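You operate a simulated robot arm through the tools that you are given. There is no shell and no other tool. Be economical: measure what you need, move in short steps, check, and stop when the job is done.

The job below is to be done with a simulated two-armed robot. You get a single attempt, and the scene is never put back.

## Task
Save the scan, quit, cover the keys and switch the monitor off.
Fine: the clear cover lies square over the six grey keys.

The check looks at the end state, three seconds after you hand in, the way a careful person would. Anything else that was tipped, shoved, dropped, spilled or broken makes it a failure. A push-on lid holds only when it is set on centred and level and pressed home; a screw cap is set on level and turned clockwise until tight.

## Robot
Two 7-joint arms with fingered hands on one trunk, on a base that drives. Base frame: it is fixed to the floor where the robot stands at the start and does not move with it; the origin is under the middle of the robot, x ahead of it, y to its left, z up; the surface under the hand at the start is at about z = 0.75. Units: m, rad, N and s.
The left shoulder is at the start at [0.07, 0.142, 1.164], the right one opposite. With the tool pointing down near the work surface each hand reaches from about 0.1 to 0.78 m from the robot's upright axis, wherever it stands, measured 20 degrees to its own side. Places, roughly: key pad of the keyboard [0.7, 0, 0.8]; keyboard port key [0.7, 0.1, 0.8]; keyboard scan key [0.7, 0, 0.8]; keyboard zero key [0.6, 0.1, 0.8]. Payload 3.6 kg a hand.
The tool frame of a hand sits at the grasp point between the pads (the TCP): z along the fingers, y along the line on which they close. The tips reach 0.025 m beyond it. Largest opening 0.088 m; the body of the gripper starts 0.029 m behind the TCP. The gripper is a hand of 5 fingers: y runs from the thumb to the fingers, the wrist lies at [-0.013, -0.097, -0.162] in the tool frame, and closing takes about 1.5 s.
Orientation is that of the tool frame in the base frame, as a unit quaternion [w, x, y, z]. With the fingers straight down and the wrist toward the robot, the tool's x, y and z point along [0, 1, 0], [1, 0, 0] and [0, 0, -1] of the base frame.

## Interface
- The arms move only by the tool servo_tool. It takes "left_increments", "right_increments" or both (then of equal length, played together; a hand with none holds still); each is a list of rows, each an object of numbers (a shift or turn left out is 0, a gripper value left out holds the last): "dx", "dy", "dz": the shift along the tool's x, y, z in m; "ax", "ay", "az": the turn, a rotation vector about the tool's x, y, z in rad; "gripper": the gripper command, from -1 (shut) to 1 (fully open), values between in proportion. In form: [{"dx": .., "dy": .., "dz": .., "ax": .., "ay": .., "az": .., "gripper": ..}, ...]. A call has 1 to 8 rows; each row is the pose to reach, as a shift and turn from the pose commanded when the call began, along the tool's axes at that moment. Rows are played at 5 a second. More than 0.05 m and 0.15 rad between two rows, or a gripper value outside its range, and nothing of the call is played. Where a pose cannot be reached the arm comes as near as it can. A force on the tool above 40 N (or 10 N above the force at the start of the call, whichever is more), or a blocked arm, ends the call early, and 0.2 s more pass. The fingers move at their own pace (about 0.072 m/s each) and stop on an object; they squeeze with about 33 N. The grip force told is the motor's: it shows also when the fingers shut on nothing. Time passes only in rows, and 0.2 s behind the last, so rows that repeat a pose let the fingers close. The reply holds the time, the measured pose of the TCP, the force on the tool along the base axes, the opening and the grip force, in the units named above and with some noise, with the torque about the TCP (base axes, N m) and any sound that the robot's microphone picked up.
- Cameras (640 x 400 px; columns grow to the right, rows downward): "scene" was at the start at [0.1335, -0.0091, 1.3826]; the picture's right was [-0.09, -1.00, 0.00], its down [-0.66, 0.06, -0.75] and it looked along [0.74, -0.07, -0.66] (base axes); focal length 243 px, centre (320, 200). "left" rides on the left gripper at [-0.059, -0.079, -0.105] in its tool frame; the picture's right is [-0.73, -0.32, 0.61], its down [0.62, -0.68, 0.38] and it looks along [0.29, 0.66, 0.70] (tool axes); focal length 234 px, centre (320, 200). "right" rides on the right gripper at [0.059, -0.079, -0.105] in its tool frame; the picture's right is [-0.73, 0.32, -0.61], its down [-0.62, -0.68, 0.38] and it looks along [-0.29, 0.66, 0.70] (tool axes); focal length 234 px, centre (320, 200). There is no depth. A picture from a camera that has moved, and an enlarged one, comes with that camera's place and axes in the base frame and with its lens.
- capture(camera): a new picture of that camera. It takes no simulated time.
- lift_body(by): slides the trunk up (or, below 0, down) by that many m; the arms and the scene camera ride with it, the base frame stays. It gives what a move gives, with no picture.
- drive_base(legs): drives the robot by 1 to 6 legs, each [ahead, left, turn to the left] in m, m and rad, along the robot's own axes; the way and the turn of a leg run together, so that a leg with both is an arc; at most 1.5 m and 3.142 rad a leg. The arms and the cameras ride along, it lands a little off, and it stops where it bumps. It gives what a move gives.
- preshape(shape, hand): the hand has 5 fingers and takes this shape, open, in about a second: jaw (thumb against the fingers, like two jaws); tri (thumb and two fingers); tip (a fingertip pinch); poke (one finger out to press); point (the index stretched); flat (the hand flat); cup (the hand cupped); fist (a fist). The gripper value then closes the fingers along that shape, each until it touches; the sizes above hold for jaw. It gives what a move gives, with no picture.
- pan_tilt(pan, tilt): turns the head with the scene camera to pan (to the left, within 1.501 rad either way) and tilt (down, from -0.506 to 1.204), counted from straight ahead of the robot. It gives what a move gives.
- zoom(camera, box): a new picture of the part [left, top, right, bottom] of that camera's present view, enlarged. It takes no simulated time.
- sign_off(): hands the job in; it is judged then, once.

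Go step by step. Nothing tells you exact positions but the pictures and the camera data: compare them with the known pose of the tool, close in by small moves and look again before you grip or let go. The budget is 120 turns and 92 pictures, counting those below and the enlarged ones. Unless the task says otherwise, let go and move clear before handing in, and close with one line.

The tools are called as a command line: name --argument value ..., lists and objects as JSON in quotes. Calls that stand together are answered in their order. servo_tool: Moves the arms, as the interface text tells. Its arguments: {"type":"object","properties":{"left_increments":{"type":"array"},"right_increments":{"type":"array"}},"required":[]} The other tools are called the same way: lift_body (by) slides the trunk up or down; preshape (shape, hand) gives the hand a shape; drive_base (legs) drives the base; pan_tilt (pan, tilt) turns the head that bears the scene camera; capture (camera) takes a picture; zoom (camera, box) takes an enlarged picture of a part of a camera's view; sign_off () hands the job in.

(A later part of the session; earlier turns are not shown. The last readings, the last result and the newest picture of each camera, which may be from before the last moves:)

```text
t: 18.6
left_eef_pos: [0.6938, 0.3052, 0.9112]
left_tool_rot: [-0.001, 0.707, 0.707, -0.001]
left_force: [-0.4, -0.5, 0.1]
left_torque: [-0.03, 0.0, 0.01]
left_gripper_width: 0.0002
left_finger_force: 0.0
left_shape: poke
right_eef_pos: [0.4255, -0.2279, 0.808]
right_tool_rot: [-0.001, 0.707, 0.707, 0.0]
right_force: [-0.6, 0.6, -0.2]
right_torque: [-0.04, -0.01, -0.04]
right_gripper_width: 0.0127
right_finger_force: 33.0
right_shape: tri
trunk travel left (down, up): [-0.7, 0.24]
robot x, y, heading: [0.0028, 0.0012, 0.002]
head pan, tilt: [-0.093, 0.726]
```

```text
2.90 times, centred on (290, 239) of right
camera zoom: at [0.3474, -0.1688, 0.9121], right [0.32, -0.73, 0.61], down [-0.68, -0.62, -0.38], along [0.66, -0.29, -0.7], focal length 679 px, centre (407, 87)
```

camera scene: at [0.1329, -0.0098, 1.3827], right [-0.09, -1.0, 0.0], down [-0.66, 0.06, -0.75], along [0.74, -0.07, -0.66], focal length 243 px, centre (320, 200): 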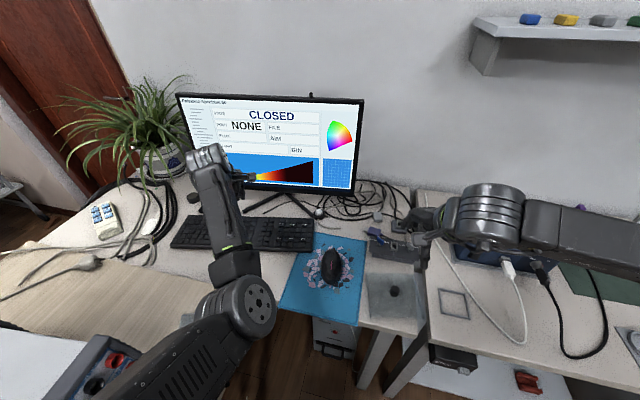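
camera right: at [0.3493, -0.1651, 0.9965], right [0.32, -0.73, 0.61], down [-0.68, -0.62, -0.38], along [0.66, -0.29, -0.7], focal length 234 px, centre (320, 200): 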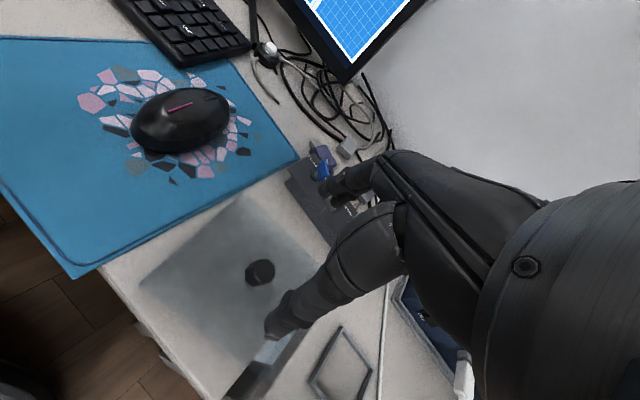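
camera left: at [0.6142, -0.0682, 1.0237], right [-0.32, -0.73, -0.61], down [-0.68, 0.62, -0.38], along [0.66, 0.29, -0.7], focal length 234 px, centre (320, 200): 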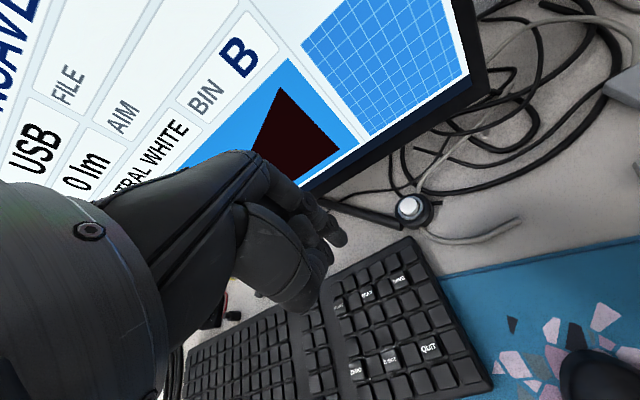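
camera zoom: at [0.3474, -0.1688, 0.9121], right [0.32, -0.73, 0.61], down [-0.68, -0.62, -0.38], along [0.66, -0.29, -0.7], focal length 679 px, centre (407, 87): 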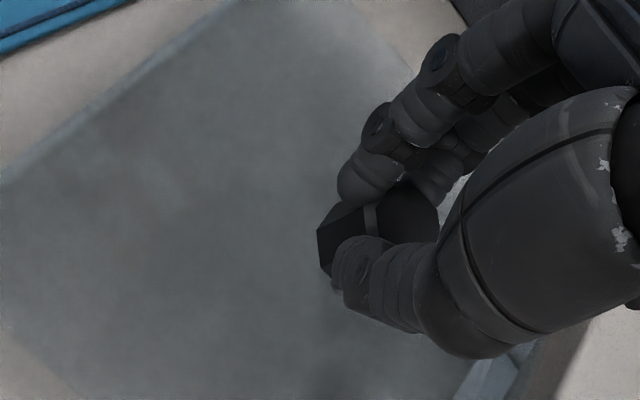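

It's gripped. I'll lift straight up a little and check.

servo_tool --right_increments '[{"dz": -0.01}, {"dz": -0.025}, {"dz": -0.045}, {"dz": -0.07}, {"dz": -0.09}]'

capture --camera "right"

zoom --camera "scene" --box '[330, 220, 490, 320]'

```text
t: 19.8
left_eef_pos: [0.6949, 0.3051, 0.9099]
left_tool_rot: [0.0, 0.707, 0.708, -0.001]
left_force: [1.2, 1.4, 1.0]
left_torque: [-0.01, 0.0, 0.0]
left_gripper_width: 0.0
left_finger_force: 0.2
left_shape: poke
right_eef_pos: [0.4268, -0.2295, 0.8983]
right_tool_rot: [0.0, 0.707, 0.707, 0.0]
right_force: [-0.7, -0.3, -0.5]
right_torque: [0.01, -0.03, 0.0]
right_gripper_width: 0.0124
right_finger_force: 32.8
right_shape: tri
trunk travel left (down, up): [-0.7, 0.24]
robot x, y, heading: [-0.0008, 0.0011, -0.003]
head pan, tilt: [-0.093, 0.726]
```

```text
53 pictures are left
camera right: at [0.348, -0.1691, 1.0025], right [0.32, -0.73, 0.61], down [-0.68, -0.62, -0.38], along [0.66, -0.29, -0.7], focal length 234 px, centre (320, 200)
```

right: 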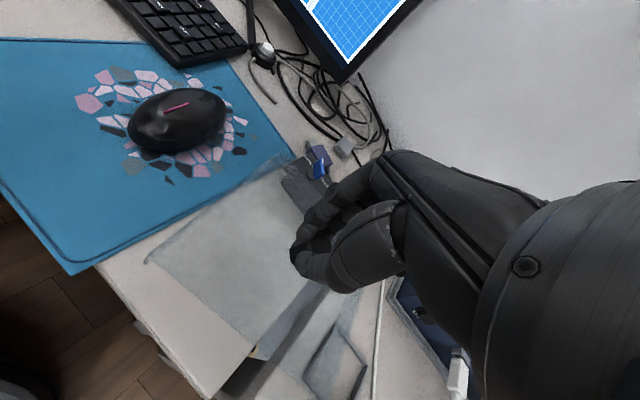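

```text
4.00 times, centred on (410, 270) of scene
camera zoom: at [0.1335, -0.009, 1.3826], right [-0.09, -1.0, 0.0], down [-0.66, 0.06, -0.75], along [0.74, -0.07, -0.66], focal length 971 px, centre (-40, -80)
```

zoom: 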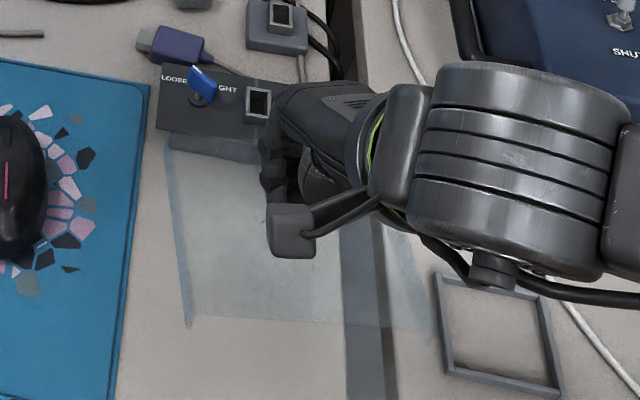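

The cover is up, level and clear. I'll carry it left and forward, high over the mouse toward the keypad.

servo_tool --right_increments '[{"dz": -0.02}, {"dz": -0.04, "dx": 0.015}, {"dz": -0.05, "dx": 0.04}, {"dz": -0.05, "dx": 0.07, "dy": 0.01}, {"dz": -0.05, "dx": 0.1, "dy": 0.03}, {"dz": -0.05, "dx": 0.13, "dy": 0.055}, {"dz": -0.05, "dx": 0.16, "dy": 0.08}, {"dz": -0.05, "dx": 0.18, "dy": 0.1}]'

servo_tool --right_increments '[{"dx": 0.02, "dy": 0.02}, {"dx": 0.04, "dy": 0.045}, {"dx": 0.06, "dy": 0.07}, {"dx": 0.075, "dy": 0.095}, {"dx": 0.085, "dy": 0.12}, {"dx": 0.085, "dy": 0.141}]'

capture --camera "right"

capture --camera "scene"

```text
t: 21.6
left_eef_pos: [0.695, 0.3045, 0.9085]
left_tool_rot: [-0.001, 0.707, 0.707, -0.001]
left_force: [0.3, -0.9, 0.1]
left_torque: [-0.02, 0.04, 0.02]
left_gripper_width: 0.0003
left_finger_force: 0.1
left_shape: poke
right_eef_pos: [0.5281, -0.0493, 0.9462]
right_tool_rot: [0.001, 0.707, 0.707, 0.0]
right_force: [0.0, 0.1, -0.6]
right_torque: [0.0, -0.01, 0.03]
right_gripper_width: 0.0123
right_finger_force: 32.8
right_shape: tri
trunk travel left (down, up): [-0.7, 0.24]
robot x, y, heading: [0.0037, -0.0026, -0.0]
head pan, tilt: [-0.093, 0.726]
```

```text
t: 23.0
left_eef_pos: [0.6951, 0.3039, 0.9102]
left_tool_rot: [-0.001, 0.707, 0.707, -0.001]
left_force: [-0.1, -0.7, 0.2]
left_torque: [0.03, 0.02, -0.02]
left_gripper_width: 0.0002
left_finger_force: 0.0
left_shape: poke
right_eef_pos: [0.6688, 0.0321, 0.947]
right_tool_rot: [0.0, 0.707, 0.707, 0.0]
right_force: [-0.4, 0.7, -0.3]
right_torque: [-0.04, 0.0, -0.02]
right_gripper_width: 0.0124
right_finger_force: 32.9
right_shape: tri
trunk travel left (down, up): [-0.7, 0.24]
robot x, y, heading: [0.0009, 0.0011, 0.004]
head pan, tilt: [-0.093, 0.726]
```

```text
51 pictures are left
camera right: at [0.589, 0.0939, 1.0507], right [0.32, -0.73, 0.61], down [-0.68, -0.62, -0.38], along [0.66, -0.29, -0.7], focal length 234 px, centre (320, 200)
```

right: 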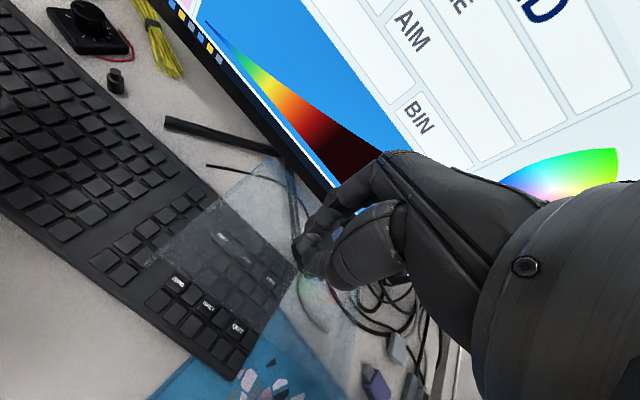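

```text
50 pictures are left
camera scene: at [0.134, -0.0087, 1.3825], right [-0.09, -1.0, 0.0], down [-0.66, 0.06, -0.75], along [0.74, -0.07, -0.67], focal length 243 px, centre (320, 200)
```

scene: 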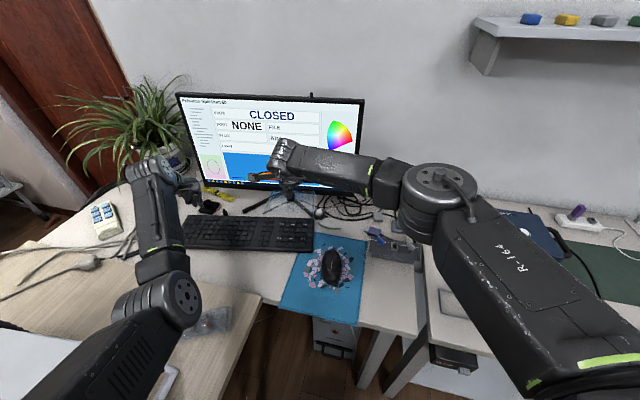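

The cover hangs above the keypad. I'll zoom in to measure the cover corners against the keys.

zoom --camera "right" --box '[130, 150, 370, 300]'

zoom --camera "right" --box '[130, 230, 370, 380]'

```text
2.67 times, centred on (250, 225) of right
camera zoom: at [0.589, 0.0939, 1.0507], right [0.32, -0.73, 0.61], down [-0.68, -0.62, -0.38], along [0.66, -0.29, -0.7], focal length 624 px, centre (507, 133)
```

zoom: 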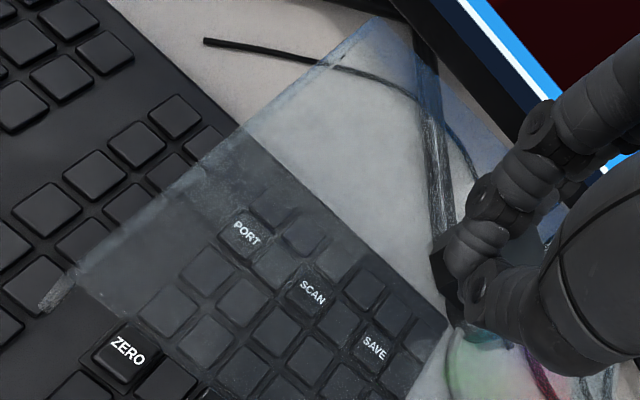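

```text
2.67 times, centred on (250, 305) of right
camera zoom: at [0.589, 0.0939, 1.0507], right [0.32, -0.73, 0.61], down [-0.68, -0.62, -0.38], along [0.66, -0.29, -0.7], focal length 624 px, centre (507, -80)
```

zoom: 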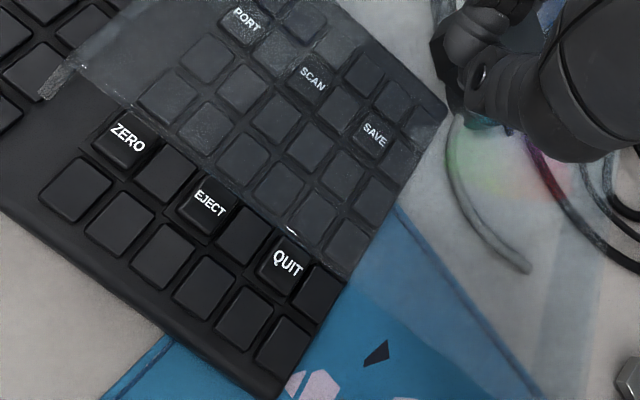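

The cover's yaw matches the keyboard (about -0.135) and its centre is within about 2 mm of the six keys' centre at (0.667, 0.036). I'll lower most of the way and recheck.

servo_tool --right_increments '[{"dz": 0.02, "dx": 0.001}, {"dz": 0.04, "dx": 0.001}, {"dz": 0.06, "dx": 0.001}, {"dz": 0.08, "dx": 0.001}]'

capture --camera "right"

zoom --camera "scene" --box '[220, 170, 380, 270]'

zoom --camera "left" --box '[320, 100, 640, 300]'

```text
t: 24.0
left_eef_pos: [0.6944, 0.3056, 0.9095]
left_tool_rot: [-0.001, 0.707, 0.708, -0.001]
left_force: [0.4, 0.2, 0.9]
left_torque: [-0.01, 0.0, -0.03]
left_gripper_width: 0.0
left_finger_force: 0.0
left_shape: poke
right_eef_pos: [0.6703, 0.0355, 0.8666]
right_tool_rot: [0.0, 0.708, 0.707, 0.0]
right_force: [0.2, 0.3, -0.8]
right_torque: [-0.02, -0.01, 0.0]
right_gripper_width: 0.0124
right_finger_force: 33.7
right_shape: tri
trunk travel left (down, up): [-0.7, 0.24]
robot x, y, heading: [-0.003, -0.0002, 0.0]
head pan, tilt: [-0.093, 0.726]
```

```text
47 pictures are left
camera right: at [0.5904, 0.0958, 0.9707], right [0.32, -0.73, 0.61], down [-0.68, -0.62, -0.38], along [0.66, -0.29, -0.7], focal length 234 px, centre (320, 200)
```

right: 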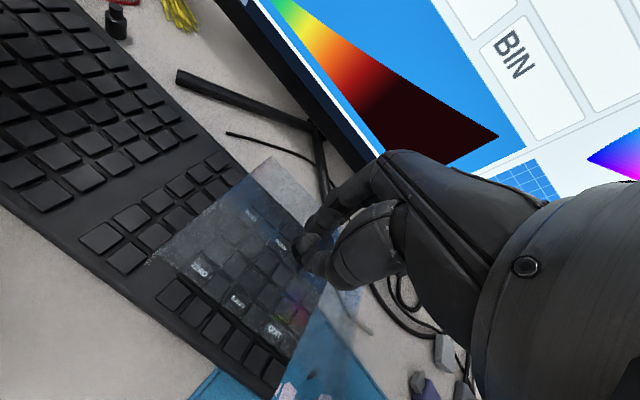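

```text
4.00 times, centred on (300, 220) of scene
camera zoom: at [0.134, -0.009, 1.3826], right [-0.09, -1.0, 0.0], down [-0.66, 0.06, -0.75], along [0.74, -0.07, -0.67], focal length 971 px, centre (400, 120)
```

zoom: 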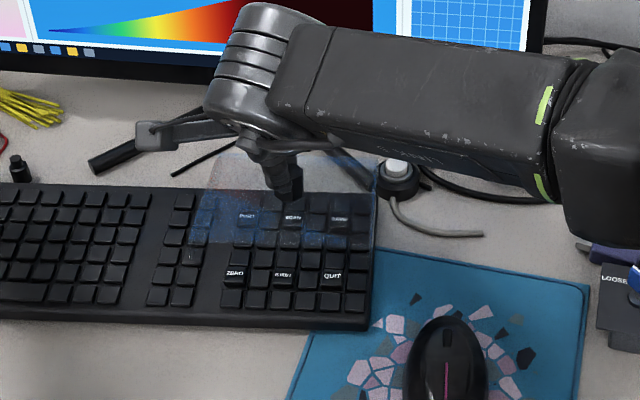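

```text
2.00 times, centred on (480, 200) of left
camera zoom: at [0.6151, 0.2485, 1.0136], right [-0.32, -0.73, -0.61], down [-0.68, 0.62, -0.38], along [0.66, 0.29, -0.7], focal length 468 px, centre (0, 200)
```

zoom: 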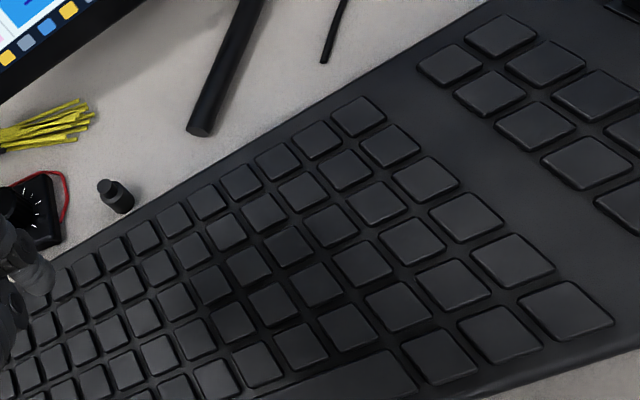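

Two views put the cover centre at about (0.665, 0.035), which is on target. Now I'll creep down to contact.

servo_tool --right_increments '[{"dz": 0.008}, {"dz": 0.014}, {"dz": 0.018}, {"dz": 0.022}, {"dz": 0.025}]'

zoom --camera "right" --box '[120, 150, 360, 300]'

zoom --camera "right" --box '[120, 240, 376, 400]'

```text
t: 25.2
left_eef_pos: [0.6951, 0.3052, 0.9108]
left_tool_rot: [-0.001, 0.707, 0.708, 0.0]
left_force: [-0.6, -0.5, 0.2]
left_torque: [-0.02, -0.02, 0.01]
left_gripper_width: 0.0001
left_finger_force: 0.2
left_shape: poke
right_eef_pos: [0.6684, 0.0357, 0.8432]
right_tool_rot: [-0.001, 0.707, 0.707, 0.0]
right_force: [0.0, 0.0, -0.8]
right_torque: [0.03, -0.01, 0.01]
right_gripper_width: 0.0127
right_finger_force: 32.6
right_shape: tri
trunk travel left (down, up): [-0.7, 0.24]
robot x, y, heading: [-0.0009, 0.001, -0.004]
head pan, tilt: [-0.093, 0.726]
```

```text
2.67 times, centred on (240, 225) of right
camera zoom: at [0.5884, 0.0946, 0.9468], right [0.32, -0.73, 0.61], down [-0.68, -0.62, -0.38], along [0.66, -0.29, -0.7], focal length 624 px, centre (533, 133)
```

zoom: 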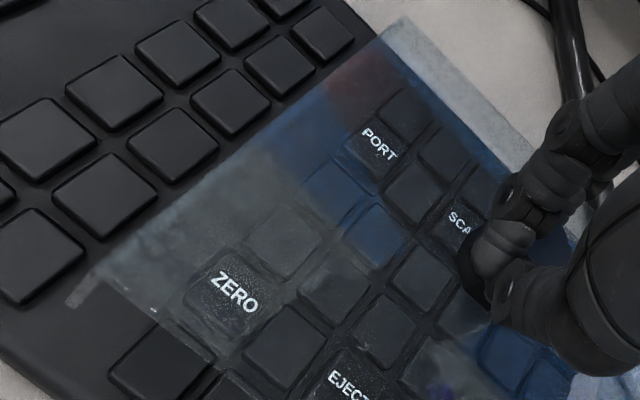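

```text
2.50 times, centred on (248, 320) of right
camera zoom: at [0.5884, 0.0946, 0.9468], right [0.32, -0.73, 0.61], down [-0.68, -0.62, -0.38], along [0.66, -0.29, -0.7], focal length 585 px, centre (500, -100)
```

zoom: 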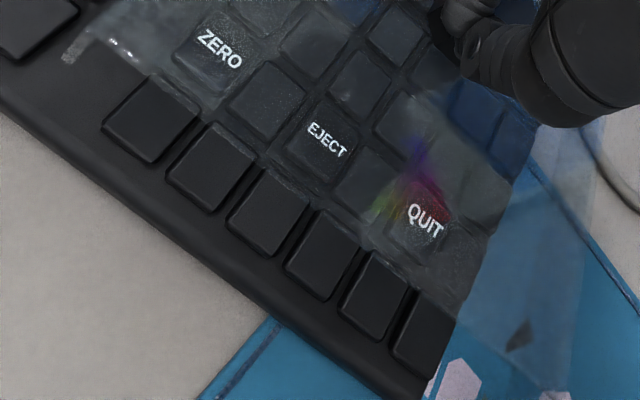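

Not touching yet, and the alignment looks good. I'll keep creeping down.

servo_tool --right_increments '[{"dz": 0.002}, {"dz": 0.004}, {"dz": 0.006}, {"dz": 0.008}, {"dz": 0.01}]'

zoom --camera "right" --box '[100, 150, 356, 310]'

```text
t: 26.4
left_eef_pos: [0.6941, 0.3058, 0.9113]
left_tool_rot: [0.0, 0.707, 0.707, 0.001]
left_force: [-0.4, 1.0, 0.2]
left_torque: [0.01, 0.01, 0.01]
left_gripper_width: 0.0
left_finger_force: 0.0
left_shape: poke
right_eef_pos: [0.6672, 0.0364, 0.8335]
right_tool_rot: [-0.001, 0.707, 0.707, 0.001]
right_force: [-1.9, 0.0, 3.2]
right_torque: [-0.05, -0.2, 0.01]
right_gripper_width: 0.0129
right_finger_force: 32.7
right_shape: tri
trunk travel left (down, up): [-0.7, 0.24]
robot x, y, heading: [-0.0009, -0.0007, -0.002]
head pan, tilt: [-0.093, 0.726]
```

```text
2.50 times, centred on (228, 230) of right
camera zoom: at [0.5879, 0.0957, 0.9371], right [0.32, -0.73, 0.61], down [-0.68, -0.62, -0.38], along [0.66, -0.29, -0.7], focal length 585 px, centre (550, 125)
```

zoom: 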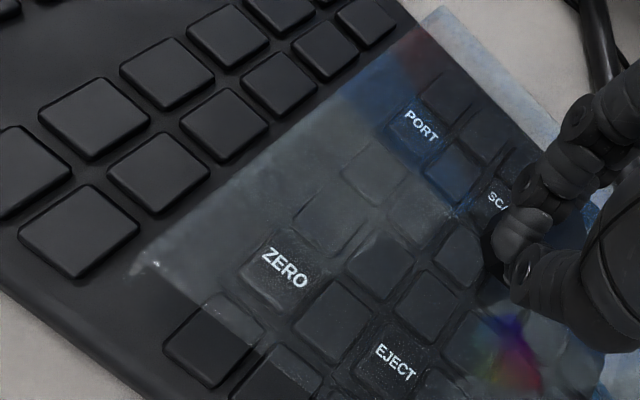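

Contact has been made at the back edge, as the keyboard slopes a bit. I'll ease it down another couple of millimetres until it seats.

servo_tool --right_increments '[{"dz": 0.001}, {"dz": 0.002}, {"dz": 0.003}]'

zoom --camera "right" --box '[100, 170, 420, 370]'

zoom --camera "scene" --box '[250, 190, 346, 250]'

```text
t: 27.2
left_eef_pos: [0.6943, 0.3045, 0.9121]
left_tool_rot: [0.001, 0.707, 0.707, -0.001]
left_force: [-0.7, 0.5, 0.4]
left_torque: [0.01, 0.0, -0.02]
left_gripper_width: 0.0
left_finger_force: 0.0
left_shape: poke
right_eef_pos: [0.6671, 0.0364, 0.8301]
right_tool_rot: [-0.001, 0.707, 0.707, 0.001]
right_force: [-1.0, 0.2, 3.9]
right_torque: [-0.04, -0.23, 0.0]
right_gripper_width: 0.0127
right_finger_force: 32.8
right_shape: tri
trunk travel left (down, up): [-0.7, 0.24]
robot x, y, heading: [0.0008, -0.0008, -0.002]
head pan, tilt: [-0.093, 0.726]
```

```text
2.00 times, centred on (260, 270) of right
camera zoom: at [0.588, 0.0956, 0.9343], right [0.32, -0.73, 0.61], down [-0.68, -0.62, -0.38], along [0.66, -0.29, -0.7], focal length 468 px, centre (440, 60)
```

zoom: 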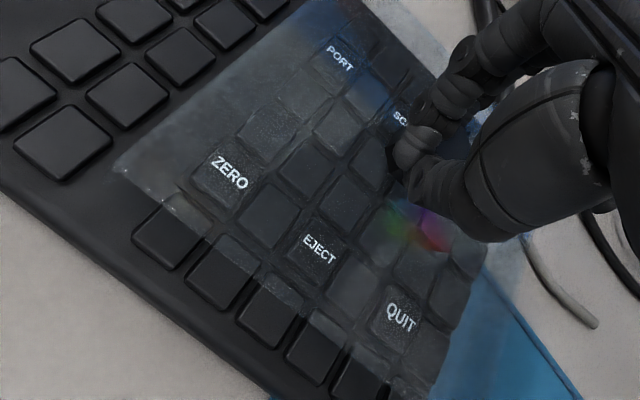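

```text
6.67 times, centred on (298, 220) of scene
camera zoom: at [0.1325, -0.009, 1.3827], right [-0.09, -1.0, 0.0], down [-0.66, 0.06, -0.75], along [0.74, -0.07, -0.66], focal length 1619 px, centre (467, 67)
```

zoom: 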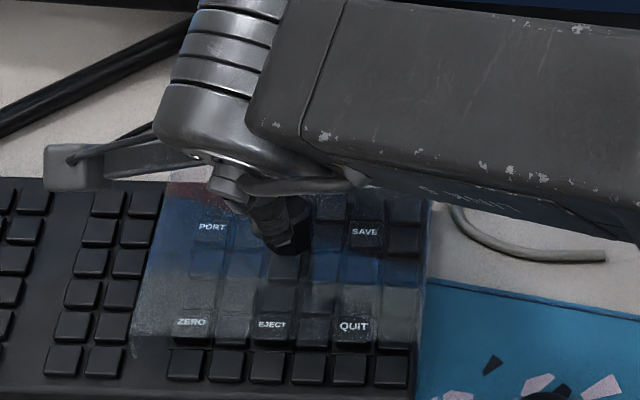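

It's centred sideways and matches in depth. The force is still small, so I'll go slightly further to be sure it's seated before releasing.

servo_tool --right_increments '[{"dz": 0.0015}, {"dz": 0.003}, {"dz": 0.0045}]'

zoom --camera "right" --box '[100, 170, 420, 370]'

```text
t: 28.0
left_eef_pos: [0.6935, 0.3055, 0.9109]
left_tool_rot: [0.0, 0.707, 0.707, 0.0]
left_force: [0.0, 0.5, -0.2]
left_torque: [-0.03, 0.0, 0.03]
left_gripper_width: 0.0002
left_finger_force: 0.1
left_shape: poke
right_eef_pos: [0.667, 0.0361, 0.8265]
right_tool_rot: [0.0, 0.707, 0.707, 0.001]
right_force: [-1.1, 1.3, 4.9]
right_torque: [-0.06, -0.28, 0.03]
right_gripper_width: 0.0133
right_finger_force: 32.6
right_shape: tri
trunk travel left (down, up): [-0.7, 0.24]
robot x, y, heading: [0.0001, 0.002, 0.002]
head pan, tilt: [-0.093, 0.726]
```

```text
2.00 times, centred on (260, 270) of right
camera zoom: at [0.5877, 0.0952, 0.9301], right [0.32, -0.73, 0.61], down [-0.68, -0.62, -0.38], along [0.66, -0.29, -0.7], focal length 468 px, centre (440, 60)
```

zoom: 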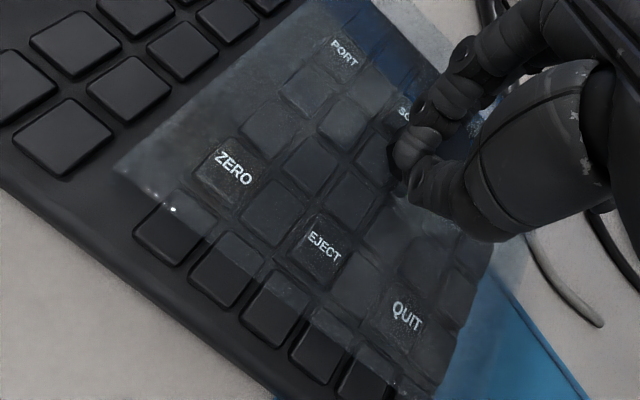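

It's still easing down with little force. I'll continue until it resists.

servo_tool --right_increments '[{"dz": 0.0015}, {"dz": 0.003}, {"dz": 0.0045}, {"dz": 0.006}]'

zoom --camera "right" --box '[100, 170, 420, 370]'

```text
t: 29.0
left_eef_pos: [0.6905, 0.3047, 0.9143]
left_tool_rot: [0.001, 0.707, 0.707, 0.001]
left_force: [-0.1, -0.7, -0.3]
left_torque: [-0.02, 0.0, 0.03]
left_gripper_width: 0.0
left_finger_force: 0.0
left_shape: poke
right_eef_pos: [0.6663, 0.0362, 0.8231]
right_tool_rot: [0.002, 0.707, 0.707, 0.003]
right_force: [1.5, -0.2, 27.4]
right_torque: [-0.22, -0.44, -0.01]
right_gripper_width: 0.0151
right_finger_force: 32.8
right_shape: tri
trunk travel left (down, up): [-0.7, 0.24]
robot x, y, heading: [-0.0014, -0.0004, -0.003]
head pan, tilt: [-0.093, 0.726]
```

```text
2.00 times, centred on (260, 270) of right
camera zoom: at [0.5862, 0.0957, 0.9267], right [0.32, -0.73, 0.61], down [-0.68, -0.62, -0.39], along [0.66, -0.29, -0.69], focal length 468 px, centre (440, 60)
```

zoom: 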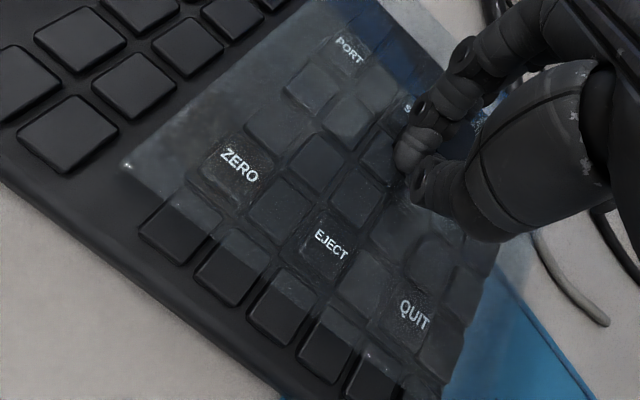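

It's firmly seated now at 27 N. I'll back off the pressure and open the fingers.

servo_tool --right_increments '[{"dz": -0.003}, {"dz": -0.003, "gripper": -0.6}, {"dz": -0.003, "gripper": -0.2}, {"dz": -0.003, "gripper": 0.2}, {"dz": -0.003, "gripper": 0.2}, {"dz": -0.003, "gripper": 0.2}]'

zoom --camera "right" --box '[100, 170, 420, 370]'

```text
t: 30.4
left_eef_pos: [0.6938, 0.3046, 0.9116]
left_tool_rot: [0.0, 0.708, 0.707, 0.0]
left_force: [-0.4, -0.8, -0.1]
left_torque: [0.01, -0.01, -0.01]
left_gripper_width: 0.0
left_finger_force: 0.0
left_shape: poke
right_eef_pos: [0.6687, 0.0367, 0.82]
right_tool_rot: [-0.002, 0.708, 0.706, 0.0]
right_force: [0.8, 0.5, 0.4]
right_torque: [0.01, 0.01, -0.04]
right_gripper_width: 0.0525
right_finger_force: 0.0
right_shape: tri
trunk travel left (down, up): [-0.7, 0.24]
robot x, y, heading: [-0.0016, 0.0014, 0.001]
head pan, tilt: [-0.093, 0.726]
```

```text
2.00 times, centred on (260, 270) of right
camera zoom: at [0.5891, 0.0961, 0.9252], right [0.32, -0.73, 0.61], down [-0.68, -0.62, -0.38], along [0.66, -0.29, -0.7], focal length 468 px, centre (440, 60)
```

zoom: 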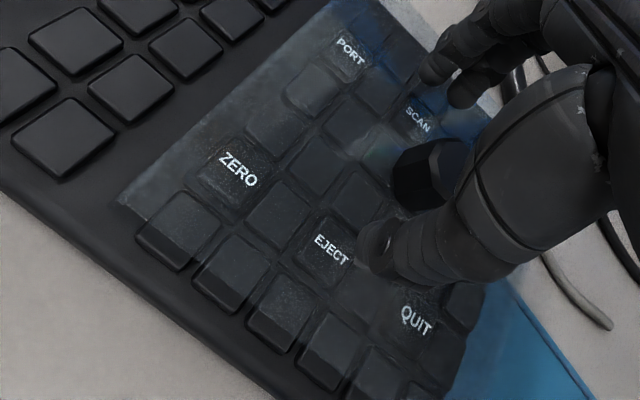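

Released, and the cover has settled. I'll rise straight up and look.

servo_tool --right_increments '[{"dz": -0.01, "gripper": 0.4}, {"dz": -0.03}, {"dz": -0.06}, {"dz": -0.09}, {"dz": -0.12}, {"dz": -0.15}]'

capture --camera "right"

zoom --camera "scene" --box '[230, 180, 358, 260]'

```text
t: 31.8
left_eef_pos: [0.6941, 0.3053, 0.9112]
left_tool_rot: [-0.001, 0.707, 0.707, -0.001]
left_force: [0.3, -0.3, -0.1]
left_torque: [-0.01, 0.02, 0.0]
left_gripper_width: 0.0
left_finger_force: 0.0
left_shape: poke
right_eef_pos: [0.6673, 0.0358, 0.9738]
right_tool_rot: [0.0, 0.707, 0.707, 0.0]
right_force: [-0.1, 0.9, 0.1]
right_torque: [0.02, -0.02, 0.01]
right_gripper_width: 0.0611
right_finger_force: 0.1
right_shape: tri
trunk travel left (down, up): [-0.7, 0.24]
robot x, y, heading: [-0.0025, -0.0003, -0.003]
head pan, tilt: [-0.093, 0.726]
```

```text
36 pictures are left
camera right: at [0.5881, 0.0956, 1.0772], right [0.32, -0.73, 0.61], down [-0.68, -0.62, -0.38], along [0.66, -0.29, -0.7], focal length 234 px, centre (320, 200)
```

right: 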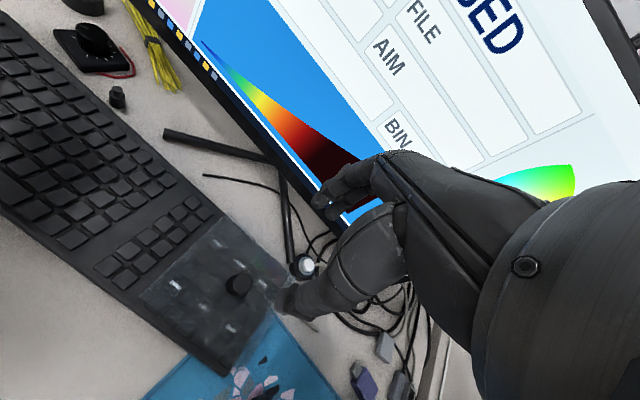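

```text
5.00 times, centred on (294, 220) of scene
camera zoom: at [0.1329, -0.0093, 1.3826], right [-0.09, -1.0, 0.0], down [-0.66, 0.06, -0.75], along [0.74, -0.07, -0.66], focal length 1214 px, centre (450, 100)
```

zoom: 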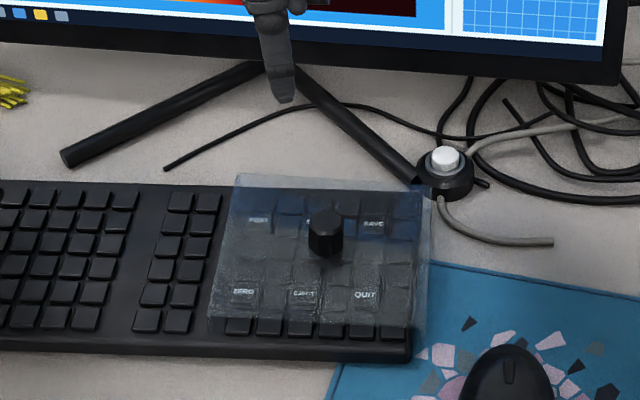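

The cover lies level over the keys, but the knob looks slightly right of the six keys' centre. I'll zoom in to quantify.

zoom --camera "right" --box '[110, 190, 350, 340]'

zoom --camera "scene" --box '[262, 208, 326, 248]'

```text
2.67 times, centred on (230, 265) of right
camera zoom: at [0.5881, 0.0956, 1.0772], right [0.32, -0.73, 0.61], down [-0.68, -0.62, -0.38], along [0.66, -0.29, -0.7], focal length 624 px, centre (560, 27)
```

zoom: 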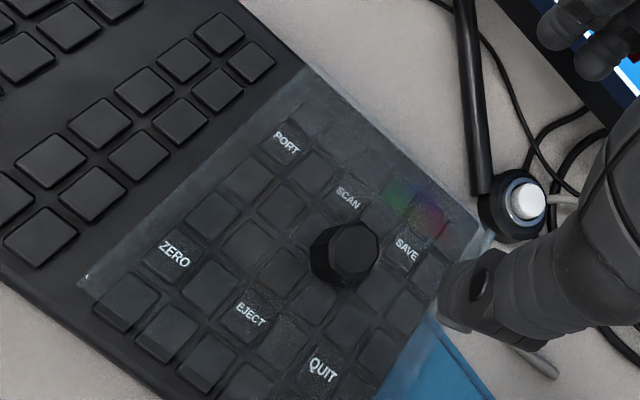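

```text
10.00 times, centred on (294, 228) of scene
camera zoom: at [0.1329, -0.0093, 1.3826], right [-0.09, -1.0, 0.0], down [-0.66, 0.06, -0.75], along [0.74, -0.07, -0.66], focal length 2428 px, centre (580, -80)
```

zoom: 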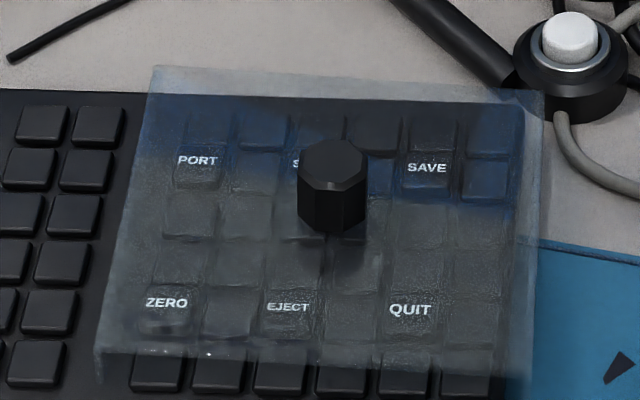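

The yaw matches exactly, but the cover sits about 1 cm too far right (-y) and a few millimetres near. I'll regrip the knob, near (0.665, 0.027), and shift it.

servo_tool --right_increments '[{"dx": -0.003, "dy": -0.001, "dz": 0.03}, {"dx": -0.006, "dy": -0.001, "dz": 0.06}, {"dx": -0.009, "dy": -0.001, "dz": 0.09}, {"dx": -0.009, "dy": -0.001, "dz": 0.11}]'

zoom --camera "right" --box '[140, 160, 396, 320]'

```text
t: 32.8
left_eef_pos: [0.6949, 0.3046, 0.9111]
left_tool_rot: [-0.001, 0.707, 0.707, -0.001]
left_force: [-0.2, 0.1, -0.5]
left_torque: [-0.01, 0.02, -0.01]
left_gripper_width: 0.0001
left_finger_force: 0.1
left_shape: poke
right_eef_pos: [0.6655, 0.0259, 0.8612]
right_tool_rot: [0.0, 0.707, 0.707, 0.0]
right_force: [0.5, 0.1, 0.3]
right_torque: [-0.02, 0.05, 0.0]
right_gripper_width: 0.0615
right_finger_force: 0.0
right_shape: tri
trunk travel left (down, up): [-0.7, 0.24]
robot x, y, heading: [0.0031, -0.0008, -0.002]
head pan, tilt: [-0.093, 0.726]
```

```text
2.50 times, centred on (268, 240) of right
camera zoom: at [0.5865, 0.0859, 0.9643], right [0.32, -0.73, 0.61], down [-0.68, -0.62, -0.38], along [0.66, -0.29, -0.7], focal length 585 px, centre (450, 100)
```

zoom: 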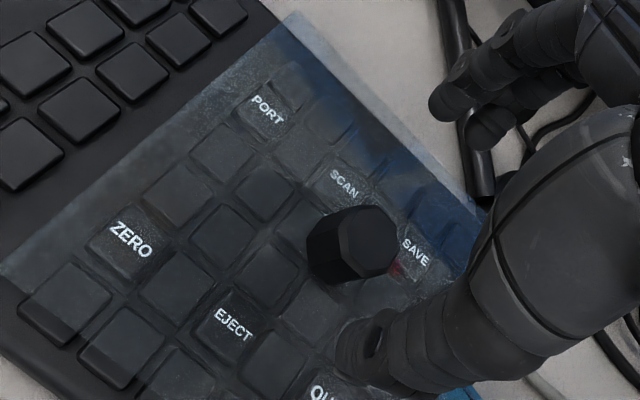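

The knob top triangulates to (0.667, 0.027, 0.810), so the hand is aligned. I'll lower and grip.

servo_tool --right_increments '[{"dx": 0.001, "dy": 0.001, "dz": 0.012}, {"dx": 0.001, "dy": 0.001, "dz": 0.026}, {"dx": 0.001, "dy": 0.001, "dz": 0.037}, {"dx": 0.001, "dy": 0.001, "dz": 0.037, "gripper": 0}, {"dx": 0.001, "dy": 0.001, "dz": 0.037, "gripper": -0.4}, {"dx": 0.001, "dy": 0.001, "dz": 0.037, "gripper": -0.8}, {"dx": 0.001, "dy": 0.001, "dz": 0.037, "gripper": -1}, {"dx": 0.001, "dy": 0.001, "dz": 0.037, "gripper": -1}]'

servo_tool --right_increments '[{"gripper": -1}, {"gripper": -1}]'

zoom --camera "right" --box '[140, 160, 396, 320]'

```text
t: 34.6
left_eef_pos: [0.6939, 0.3045, 0.9109]
left_tool_rot: [-0.001, 0.707, 0.707, 0.0]
left_force: [0.6, 0.3, -0.4]
left_torque: [-0.02, 0.03, 0.02]
left_gripper_width: 0.0
left_finger_force: 0.0
left_shape: poke
right_eef_pos: [0.6665, 0.0286, 0.8253]
right_tool_rot: [0.0, 0.707, 0.707, 0.0]
right_force: [0.0, 0.0, 0.8]
right_torque: [-0.02, -0.04, 0.01]
right_gripper_width: 0.0113
right_finger_force: 32.9
right_shape: tri
trunk travel left (down, up): [-0.7, 0.24]
robot x, y, heading: [0.001, -0.0016, 0.002]
head pan, tilt: [-0.093, 0.726]
```

```text
t: 35.2
left_eef_pos: [0.6931, 0.3046, 0.9112]
left_tool_rot: [-0.001, 0.707, 0.707, 0.0]
left_force: [0.7, 0.4, -0.5]
left_torque: [-0.04, -0.03, -0.01]
left_gripper_width: 0.0002
left_finger_force: 0.0
left_shape: poke
right_eef_pos: [0.6672, 0.0283, 0.8246]
right_tool_rot: [0.0, 0.707, 0.707, 0.0]
right_force: [0.2, 0.5, -0.7]
right_torque: [0.0, -0.01, 0.0]
right_gripper_width: 0.0113
right_finger_force: 32.7
right_shape: tri
trunk travel left (down, up): [-0.7, 0.24]
robot x, y, heading: [-0.0015, -0.0037, -0.003]
head pan, tilt: [-0.093, 0.726]
```

```text
2.50 times, centred on (268, 240) of right
camera zoom: at [0.588, 0.0875, 0.9293], right [0.32, -0.73, 0.61], down [-0.68, -0.62, -0.38], along [0.66, -0.29, -0.7], focal length 585 px, centre (450, 100)
```

zoom: 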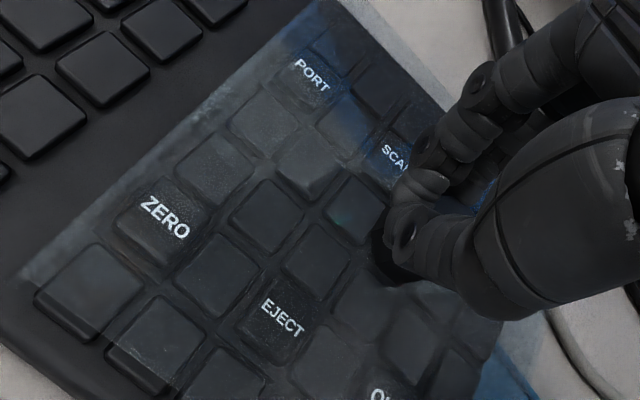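

Gripped. Lifting 12 mm, shifting 10 mm left and 3 mm forward, and setting it back down.

servo_tool --right_increments '[{"dz": -0.006}, {"dz": -0.014}, {"dx": 0.005, "dy": 0.002, "dz": -0.014}, {"dx": 0.01, "dy": 0.003, "dz": -0.014}, {"dx": 0.01, "dy": 0.003, "dz": -0.009}, {"dx": 0.01, "dy": 0.003, "dz": -0.005}, {"dx": 0.01, "dy": 0.003, "dz": -0.002}]'

zoom --camera "scene" --box '[250, 190, 346, 250]'

zoom --camera "right" --box '[140, 160, 396, 320]'

```text
t: 36.8
left_eef_pos: [0.6942, 0.3049, 0.9115]
left_tool_rot: [0.0, 0.707, 0.707, 0.0]
left_force: [0.9, 0.4, -0.5]
left_torque: [-0.03, -0.02, -0.02]
left_gripper_width: 0.0
left_finger_force: 0.1
left_shape: poke
right_eef_pos: [0.6686, 0.0377, 0.8297]
right_tool_rot: [-0.001, 0.708, 0.707, 0.001]
right_force: [1.4, 0.5, 4.6]
right_torque: [-0.08, -0.11, 0.01]
right_gripper_width: 0.0115
right_finger_force: 32.8
right_shape: tri
trunk travel left (down, up): [-0.7, 0.24]
robot x, y, heading: [0.0006, -0.0011, 0.001]
head pan, tilt: [-0.093, 0.726]
```

```text
6.67 times, centred on (298, 220) of scene
camera zoom: at [0.1326, -0.0091, 1.3828], right [-0.09, -1.0, 0.0], down [-0.66, 0.06, -0.75], along [0.74, -0.07, -0.66], focal length 1619 px, centre (467, 67)
```

zoom: 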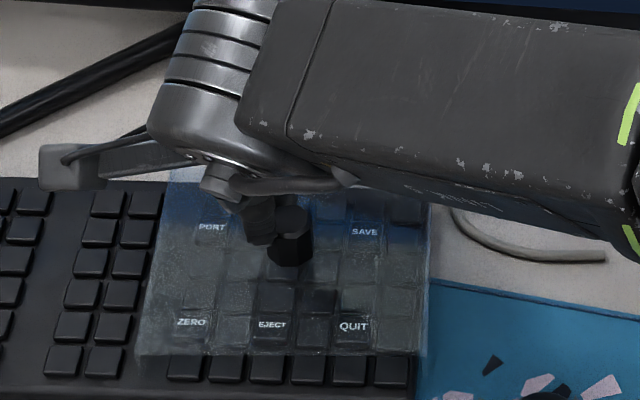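

```text
2.50 times, centred on (268, 240) of right
camera zoom: at [0.5907, 0.098, 0.9321], right [0.32, -0.73, 0.61], down [-0.68, -0.62, -0.39], along [0.66, -0.29, -0.7], focal length 585 px, centre (450, 100)
```

zoom: 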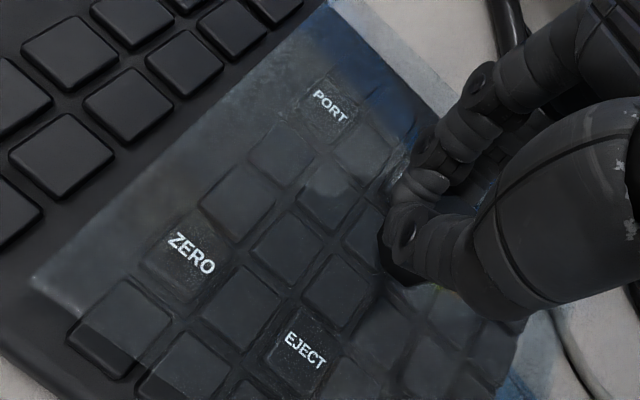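

Contact came slightly earlier than the previous rest height. I'll lower a touch more and watch the force.

servo_tool --right_increments '[{"dz": 0.001}, {"dz": 0.002}, {"dz": 0.003}]'

zoom --camera "right" --box '[100, 170, 420, 370]'

```text
t: 37.6
left_eef_pos: [0.692, 0.3053, 0.9131]
left_tool_rot: [-0.001, 0.707, 0.707, 0.0]
left_force: [-0.5, 0.8, 0.4]
left_torque: [0.02, -0.04, 0.0]
left_gripper_width: 0.0
left_finger_force: 0.0
left_shape: poke
right_eef_pos: [0.669, 0.0374, 0.8272]
right_tool_rot: [0.0, 0.707, 0.707, 0.001]
right_force: [3.4, 2.1, 18.0]
right_torque: [-0.07, -0.23, 0.08]
right_gripper_width: 0.0124
right_finger_force: 33.1
right_shape: tri
trunk travel left (down, up): [-0.7, 0.24]
robot x, y, heading: [-0.0018, 0.0005, -0.003]
head pan, tilt: [-0.093, 0.726]
```

```text
2.00 times, centred on (260, 270) of right
camera zoom: at [0.5898, 0.0979, 0.9302], right [0.32, -0.73, 0.61], down [-0.68, -0.62, -0.39], along [0.66, -0.29, -0.69], focal length 468 px, centre (440, 60)
```

zoom: 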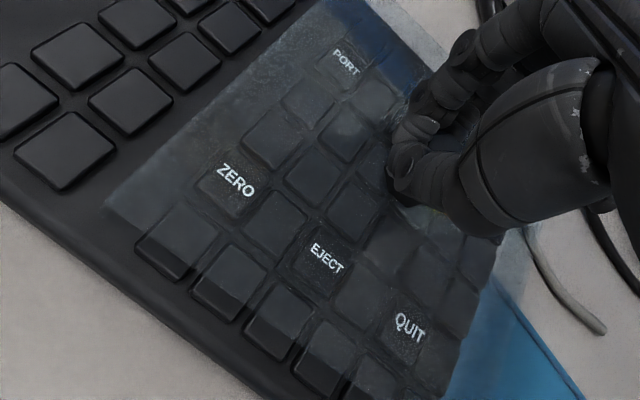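

It's seated at 18 N. Relieve the pressure, open and rise.

servo_tool --right_increments '[{"dz": -0.002}, {"dz": -0.002, "gripper": -0.6}, {"dz": -0.002, "gripper": -0.2}, {"dz": -0.002, "gripper": 0.2}, {"dz": -0.002, "gripper": 0.4}, {"dz": -0.002, "gripper": 0.4}]'

servo_tool --right_increments '[{"dz": -0.01}, {"dz": -0.03}, {"dz": -0.06}, {"dz": -0.09}, {"dz": -0.12}, {"dz": -0.15}]'

zoom --camera "scene" --box '[262, 208, 326, 248]'

zoom --camera "right" --box '[110, 190, 350, 340]'

```text
t: 39.0
left_eef_pos: [0.6944, 0.3056, 0.9099]
left_tool_rot: [0.0, 0.707, 0.707, 0.0]
left_force: [0.4, 0.1, -0.2]
left_torque: [0.02, 0.0, -0.03]
left_gripper_width: 0.0001
left_finger_force: 0.2
left_shape: poke
right_eef_pos: [0.6701, 0.0376, 0.8266]
right_tool_rot: [0.0, 0.707, 0.707, 0.0]
right_force: [-0.1, -0.2, -0.8]
right_torque: [0.0, 0.0, -0.04]
right_gripper_width: 0.0612
right_finger_force: 0.1
right_shape: tri
trunk travel left (down, up): [-0.7, 0.24]
robot x, y, heading: [0.0018, -0.0008, -0.001]
head pan, tilt: [-0.093, 0.726]
```

```text
t: 40.4
left_eef_pos: [0.694, 0.3051, 0.9117]
left_tool_rot: [0.0, 0.707, 0.707, -0.002]
left_force: [0.0, 0.5, -0.1]
left_torque: [-0.01, 0.02, 0.02]
left_gripper_width: 0.0
left_finger_force: 0.2
left_shape: poke
right_eef_pos: [0.6718, 0.037, 0.9792]
right_tool_rot: [-0.001, 0.707, 0.707, 0.0]
right_force: [0.0, 0.1, -0.3]
right_torque: [-0.01, 0.01, 0.02]
right_gripper_width: 0.0611
right_finger_force: 0.1
right_shape: tri
trunk travel left (down, up): [-0.7, 0.24]
robot x, y, heading: [0.0, 0.0014, 0.002]
head pan, tilt: [-0.093, 0.726]
```

```text
10.00 times, centred on (294, 228) of scene
camera zoom: at [0.133, -0.0091, 1.3826], right [-0.09, -1.0, 0.0], down [-0.66, 0.06, -0.75], along [0.74, -0.07, -0.66], focal length 2428 px, centre (580, -80)
```

zoom: 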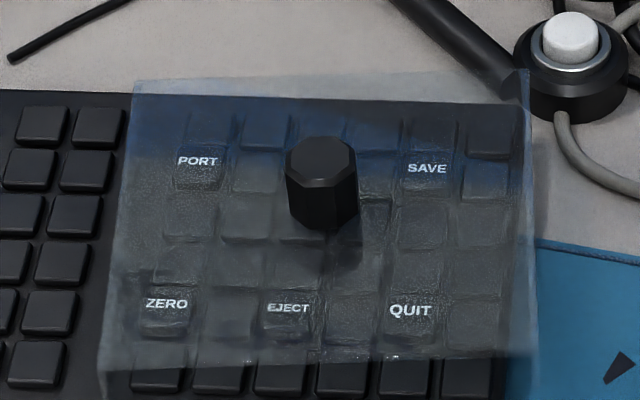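

```text
2.67 times, centred on (230, 265) of right
camera zoom: at [0.5927, 0.0968, 1.0817], right [0.32, -0.73, 0.61], down [-0.68, -0.62, -0.38], along [0.66, -0.29, -0.7], focal length 624 px, centre (560, 27)
```

zoom: 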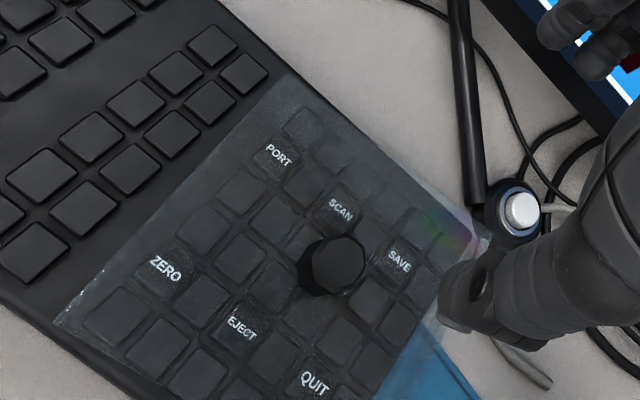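

The cover is now a bit skewed, leaning with its left skirt in the gap beside the keypad and its right skirt on keys. It should sit on the key tops when moved about 1 cm further left and turned back about 0.08 rad, so I'll regrip.

servo_tool --right_increments '[{"dx": -0.004, "dy": -0.002, "dz": 0.03}, {"dx": -0.008, "dy": -0.004, "dz": 0.06}, {"dx": -0.0095, "dy": -0.0045, "dz": 0.09}, {"dx": -0.0095, "dy": -0.0045, "dz": 0.118}]'

zoom --camera "right" --box '[140, 160, 396, 320]'

```text
t: 41.4
left_eef_pos: [0.6937, 0.3051, 0.9092]
left_tool_rot: [-0.001, 0.707, 0.707, -0.001]
left_force: [-0.3, -0.4, 0.2]
left_torque: [0.01, 0.02, 0.01]
left_gripper_width: 0.0
left_finger_force: 0.0
left_shape: poke
right_eef_pos: [0.6695, 0.0275, 0.8587]
right_tool_rot: [0.0, 0.707, 0.707, 0.001]
right_force: [0.0, 0.4, 0.0]
right_torque: [0.0, -0.02, -0.01]
right_gripper_width: 0.0613
right_finger_force: 0.0
right_shape: tri
trunk travel left (down, up): [-0.7, 0.24]
robot x, y, heading: [0.0004, 0.002, -0.001]
head pan, tilt: [-0.093, 0.726]
```

```text
2.50 times, centred on (268, 240) of right
camera zoom: at [0.5901, 0.0882, 0.9626], right [0.32, -0.73, 0.61], down [-0.68, -0.62, -0.38], along [0.66, -0.29, -0.7], focal length 585 px, centre (450, 100)
```

zoom: 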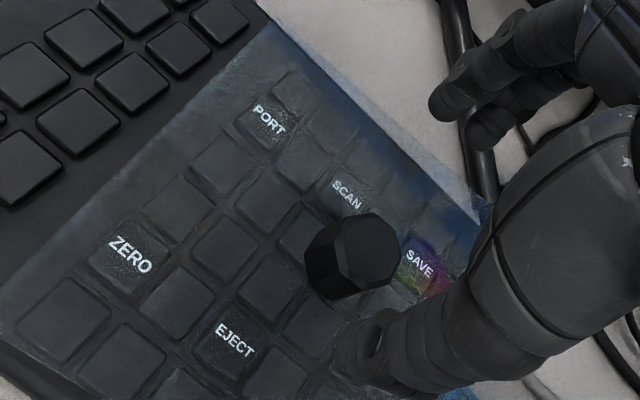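

The knob is at about (0.669, 0.026), so I'm aligned. Lower and grip.

servo_tool --right_increments '[{"dx": -0.002, "dz": 0.012}, {"dx": -0.002, "dz": 0.025}, {"dx": -0.002, "dz": 0.034}, {"dx": -0.002, "dz": 0.034, "gripper": 0}, {"dx": -0.002, "dz": 0.034, "gripper": -0.4}, {"dx": -0.002, "dz": 0.034, "gripper": -0.8}, {"dx": -0.002, "dz": 0.034, "gripper": -1}, {"dx": -0.002, "dz": 0.034, "gripper": -1}]'

servo_tool --right_increments '[{"gripper": -1}, {"dz": -0.007}, {"dz": -0.015}, {"dz": -0.022}, {"dz": -0.03}]'

zoom --camera "right" --box '[130, 150, 370, 300]'

zoom --camera "scene" --box '[250, 190, 346, 250]'

```text
t: 43.2
left_eef_pos: [0.6942, 0.3056, 0.9105]
left_tool_rot: [-0.001, 0.707, 0.707, -0.001]
left_force: [-0.1, 0.4, -0.2]
left_torque: [0.04, -0.01, 0.01]
left_gripper_width: 0.0
left_finger_force: 0.0
left_shape: poke
right_eef_pos: [0.666, 0.0265, 0.8247]
right_tool_rot: [-0.001, 0.707, 0.707, 0.001]
right_force: [-0.3, -0.6, 0.8]
right_torque: [0.01, -0.04, -0.01]
right_gripper_width: 0.0139
right_finger_force: 33.0
right_shape: tri
trunk travel left (down, up): [-0.7, 0.24]
robot x, y, heading: [0.0009, 0.0012, 0.001]
head pan, tilt: [-0.093, 0.726]
```

```text
t: 44.4
left_eef_pos: [0.6936, 0.3055, 0.911]
left_tool_rot: [0.0, 0.707, 0.707, -0.001]
left_force: [0.1, -0.5, 0.7]
left_torque: [-0.01, -0.01, -0.02]
left_gripper_width: 0.0003
left_finger_force: 0.1
left_shape: poke
right_eef_pos: [0.6653, 0.0282, 0.8543]
right_tool_rot: [-0.001, 0.707, 0.707, 0.001]
right_force: [-0.3, 0.1, -0.8]
right_torque: [0.02, -0.02, 0.02]
right_gripper_width: 0.0137
right_finger_force: 33.1
right_shape: tri
trunk travel left (down, up): [-0.7, 0.24]
robot x, y, heading: [0.0023, -0.0006, -0.004]
head pan, tilt: [-0.093, 0.726]
```

```text
2.67 times, centred on (250, 225) of right
camera zoom: at [0.5864, 0.0866, 0.9588], right [0.32, -0.73, 0.61], down [-0.68, -0.62, -0.38], along [0.66, -0.29, -0.7], focal length 624 px, centre (507, 133)
```

zoom: 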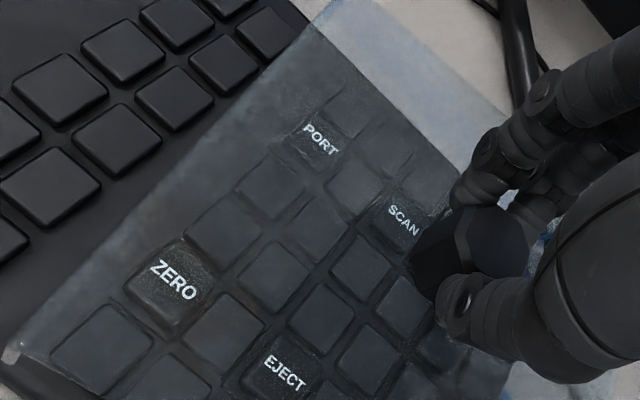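

```text
6.67 times, centred on (298, 220) of scene
camera zoom: at [0.1335, -0.0091, 1.3826], right [-0.09, -1.0, 0.0], down [-0.66, 0.06, -0.75], along [0.74, -0.07, -0.66], focal length 1619 px, centre (467, 67)
```

zoom: 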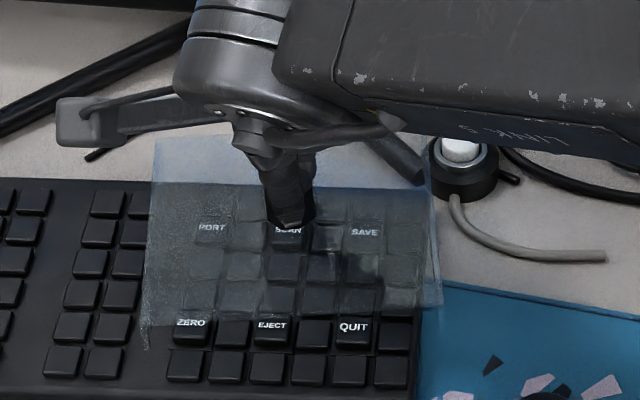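

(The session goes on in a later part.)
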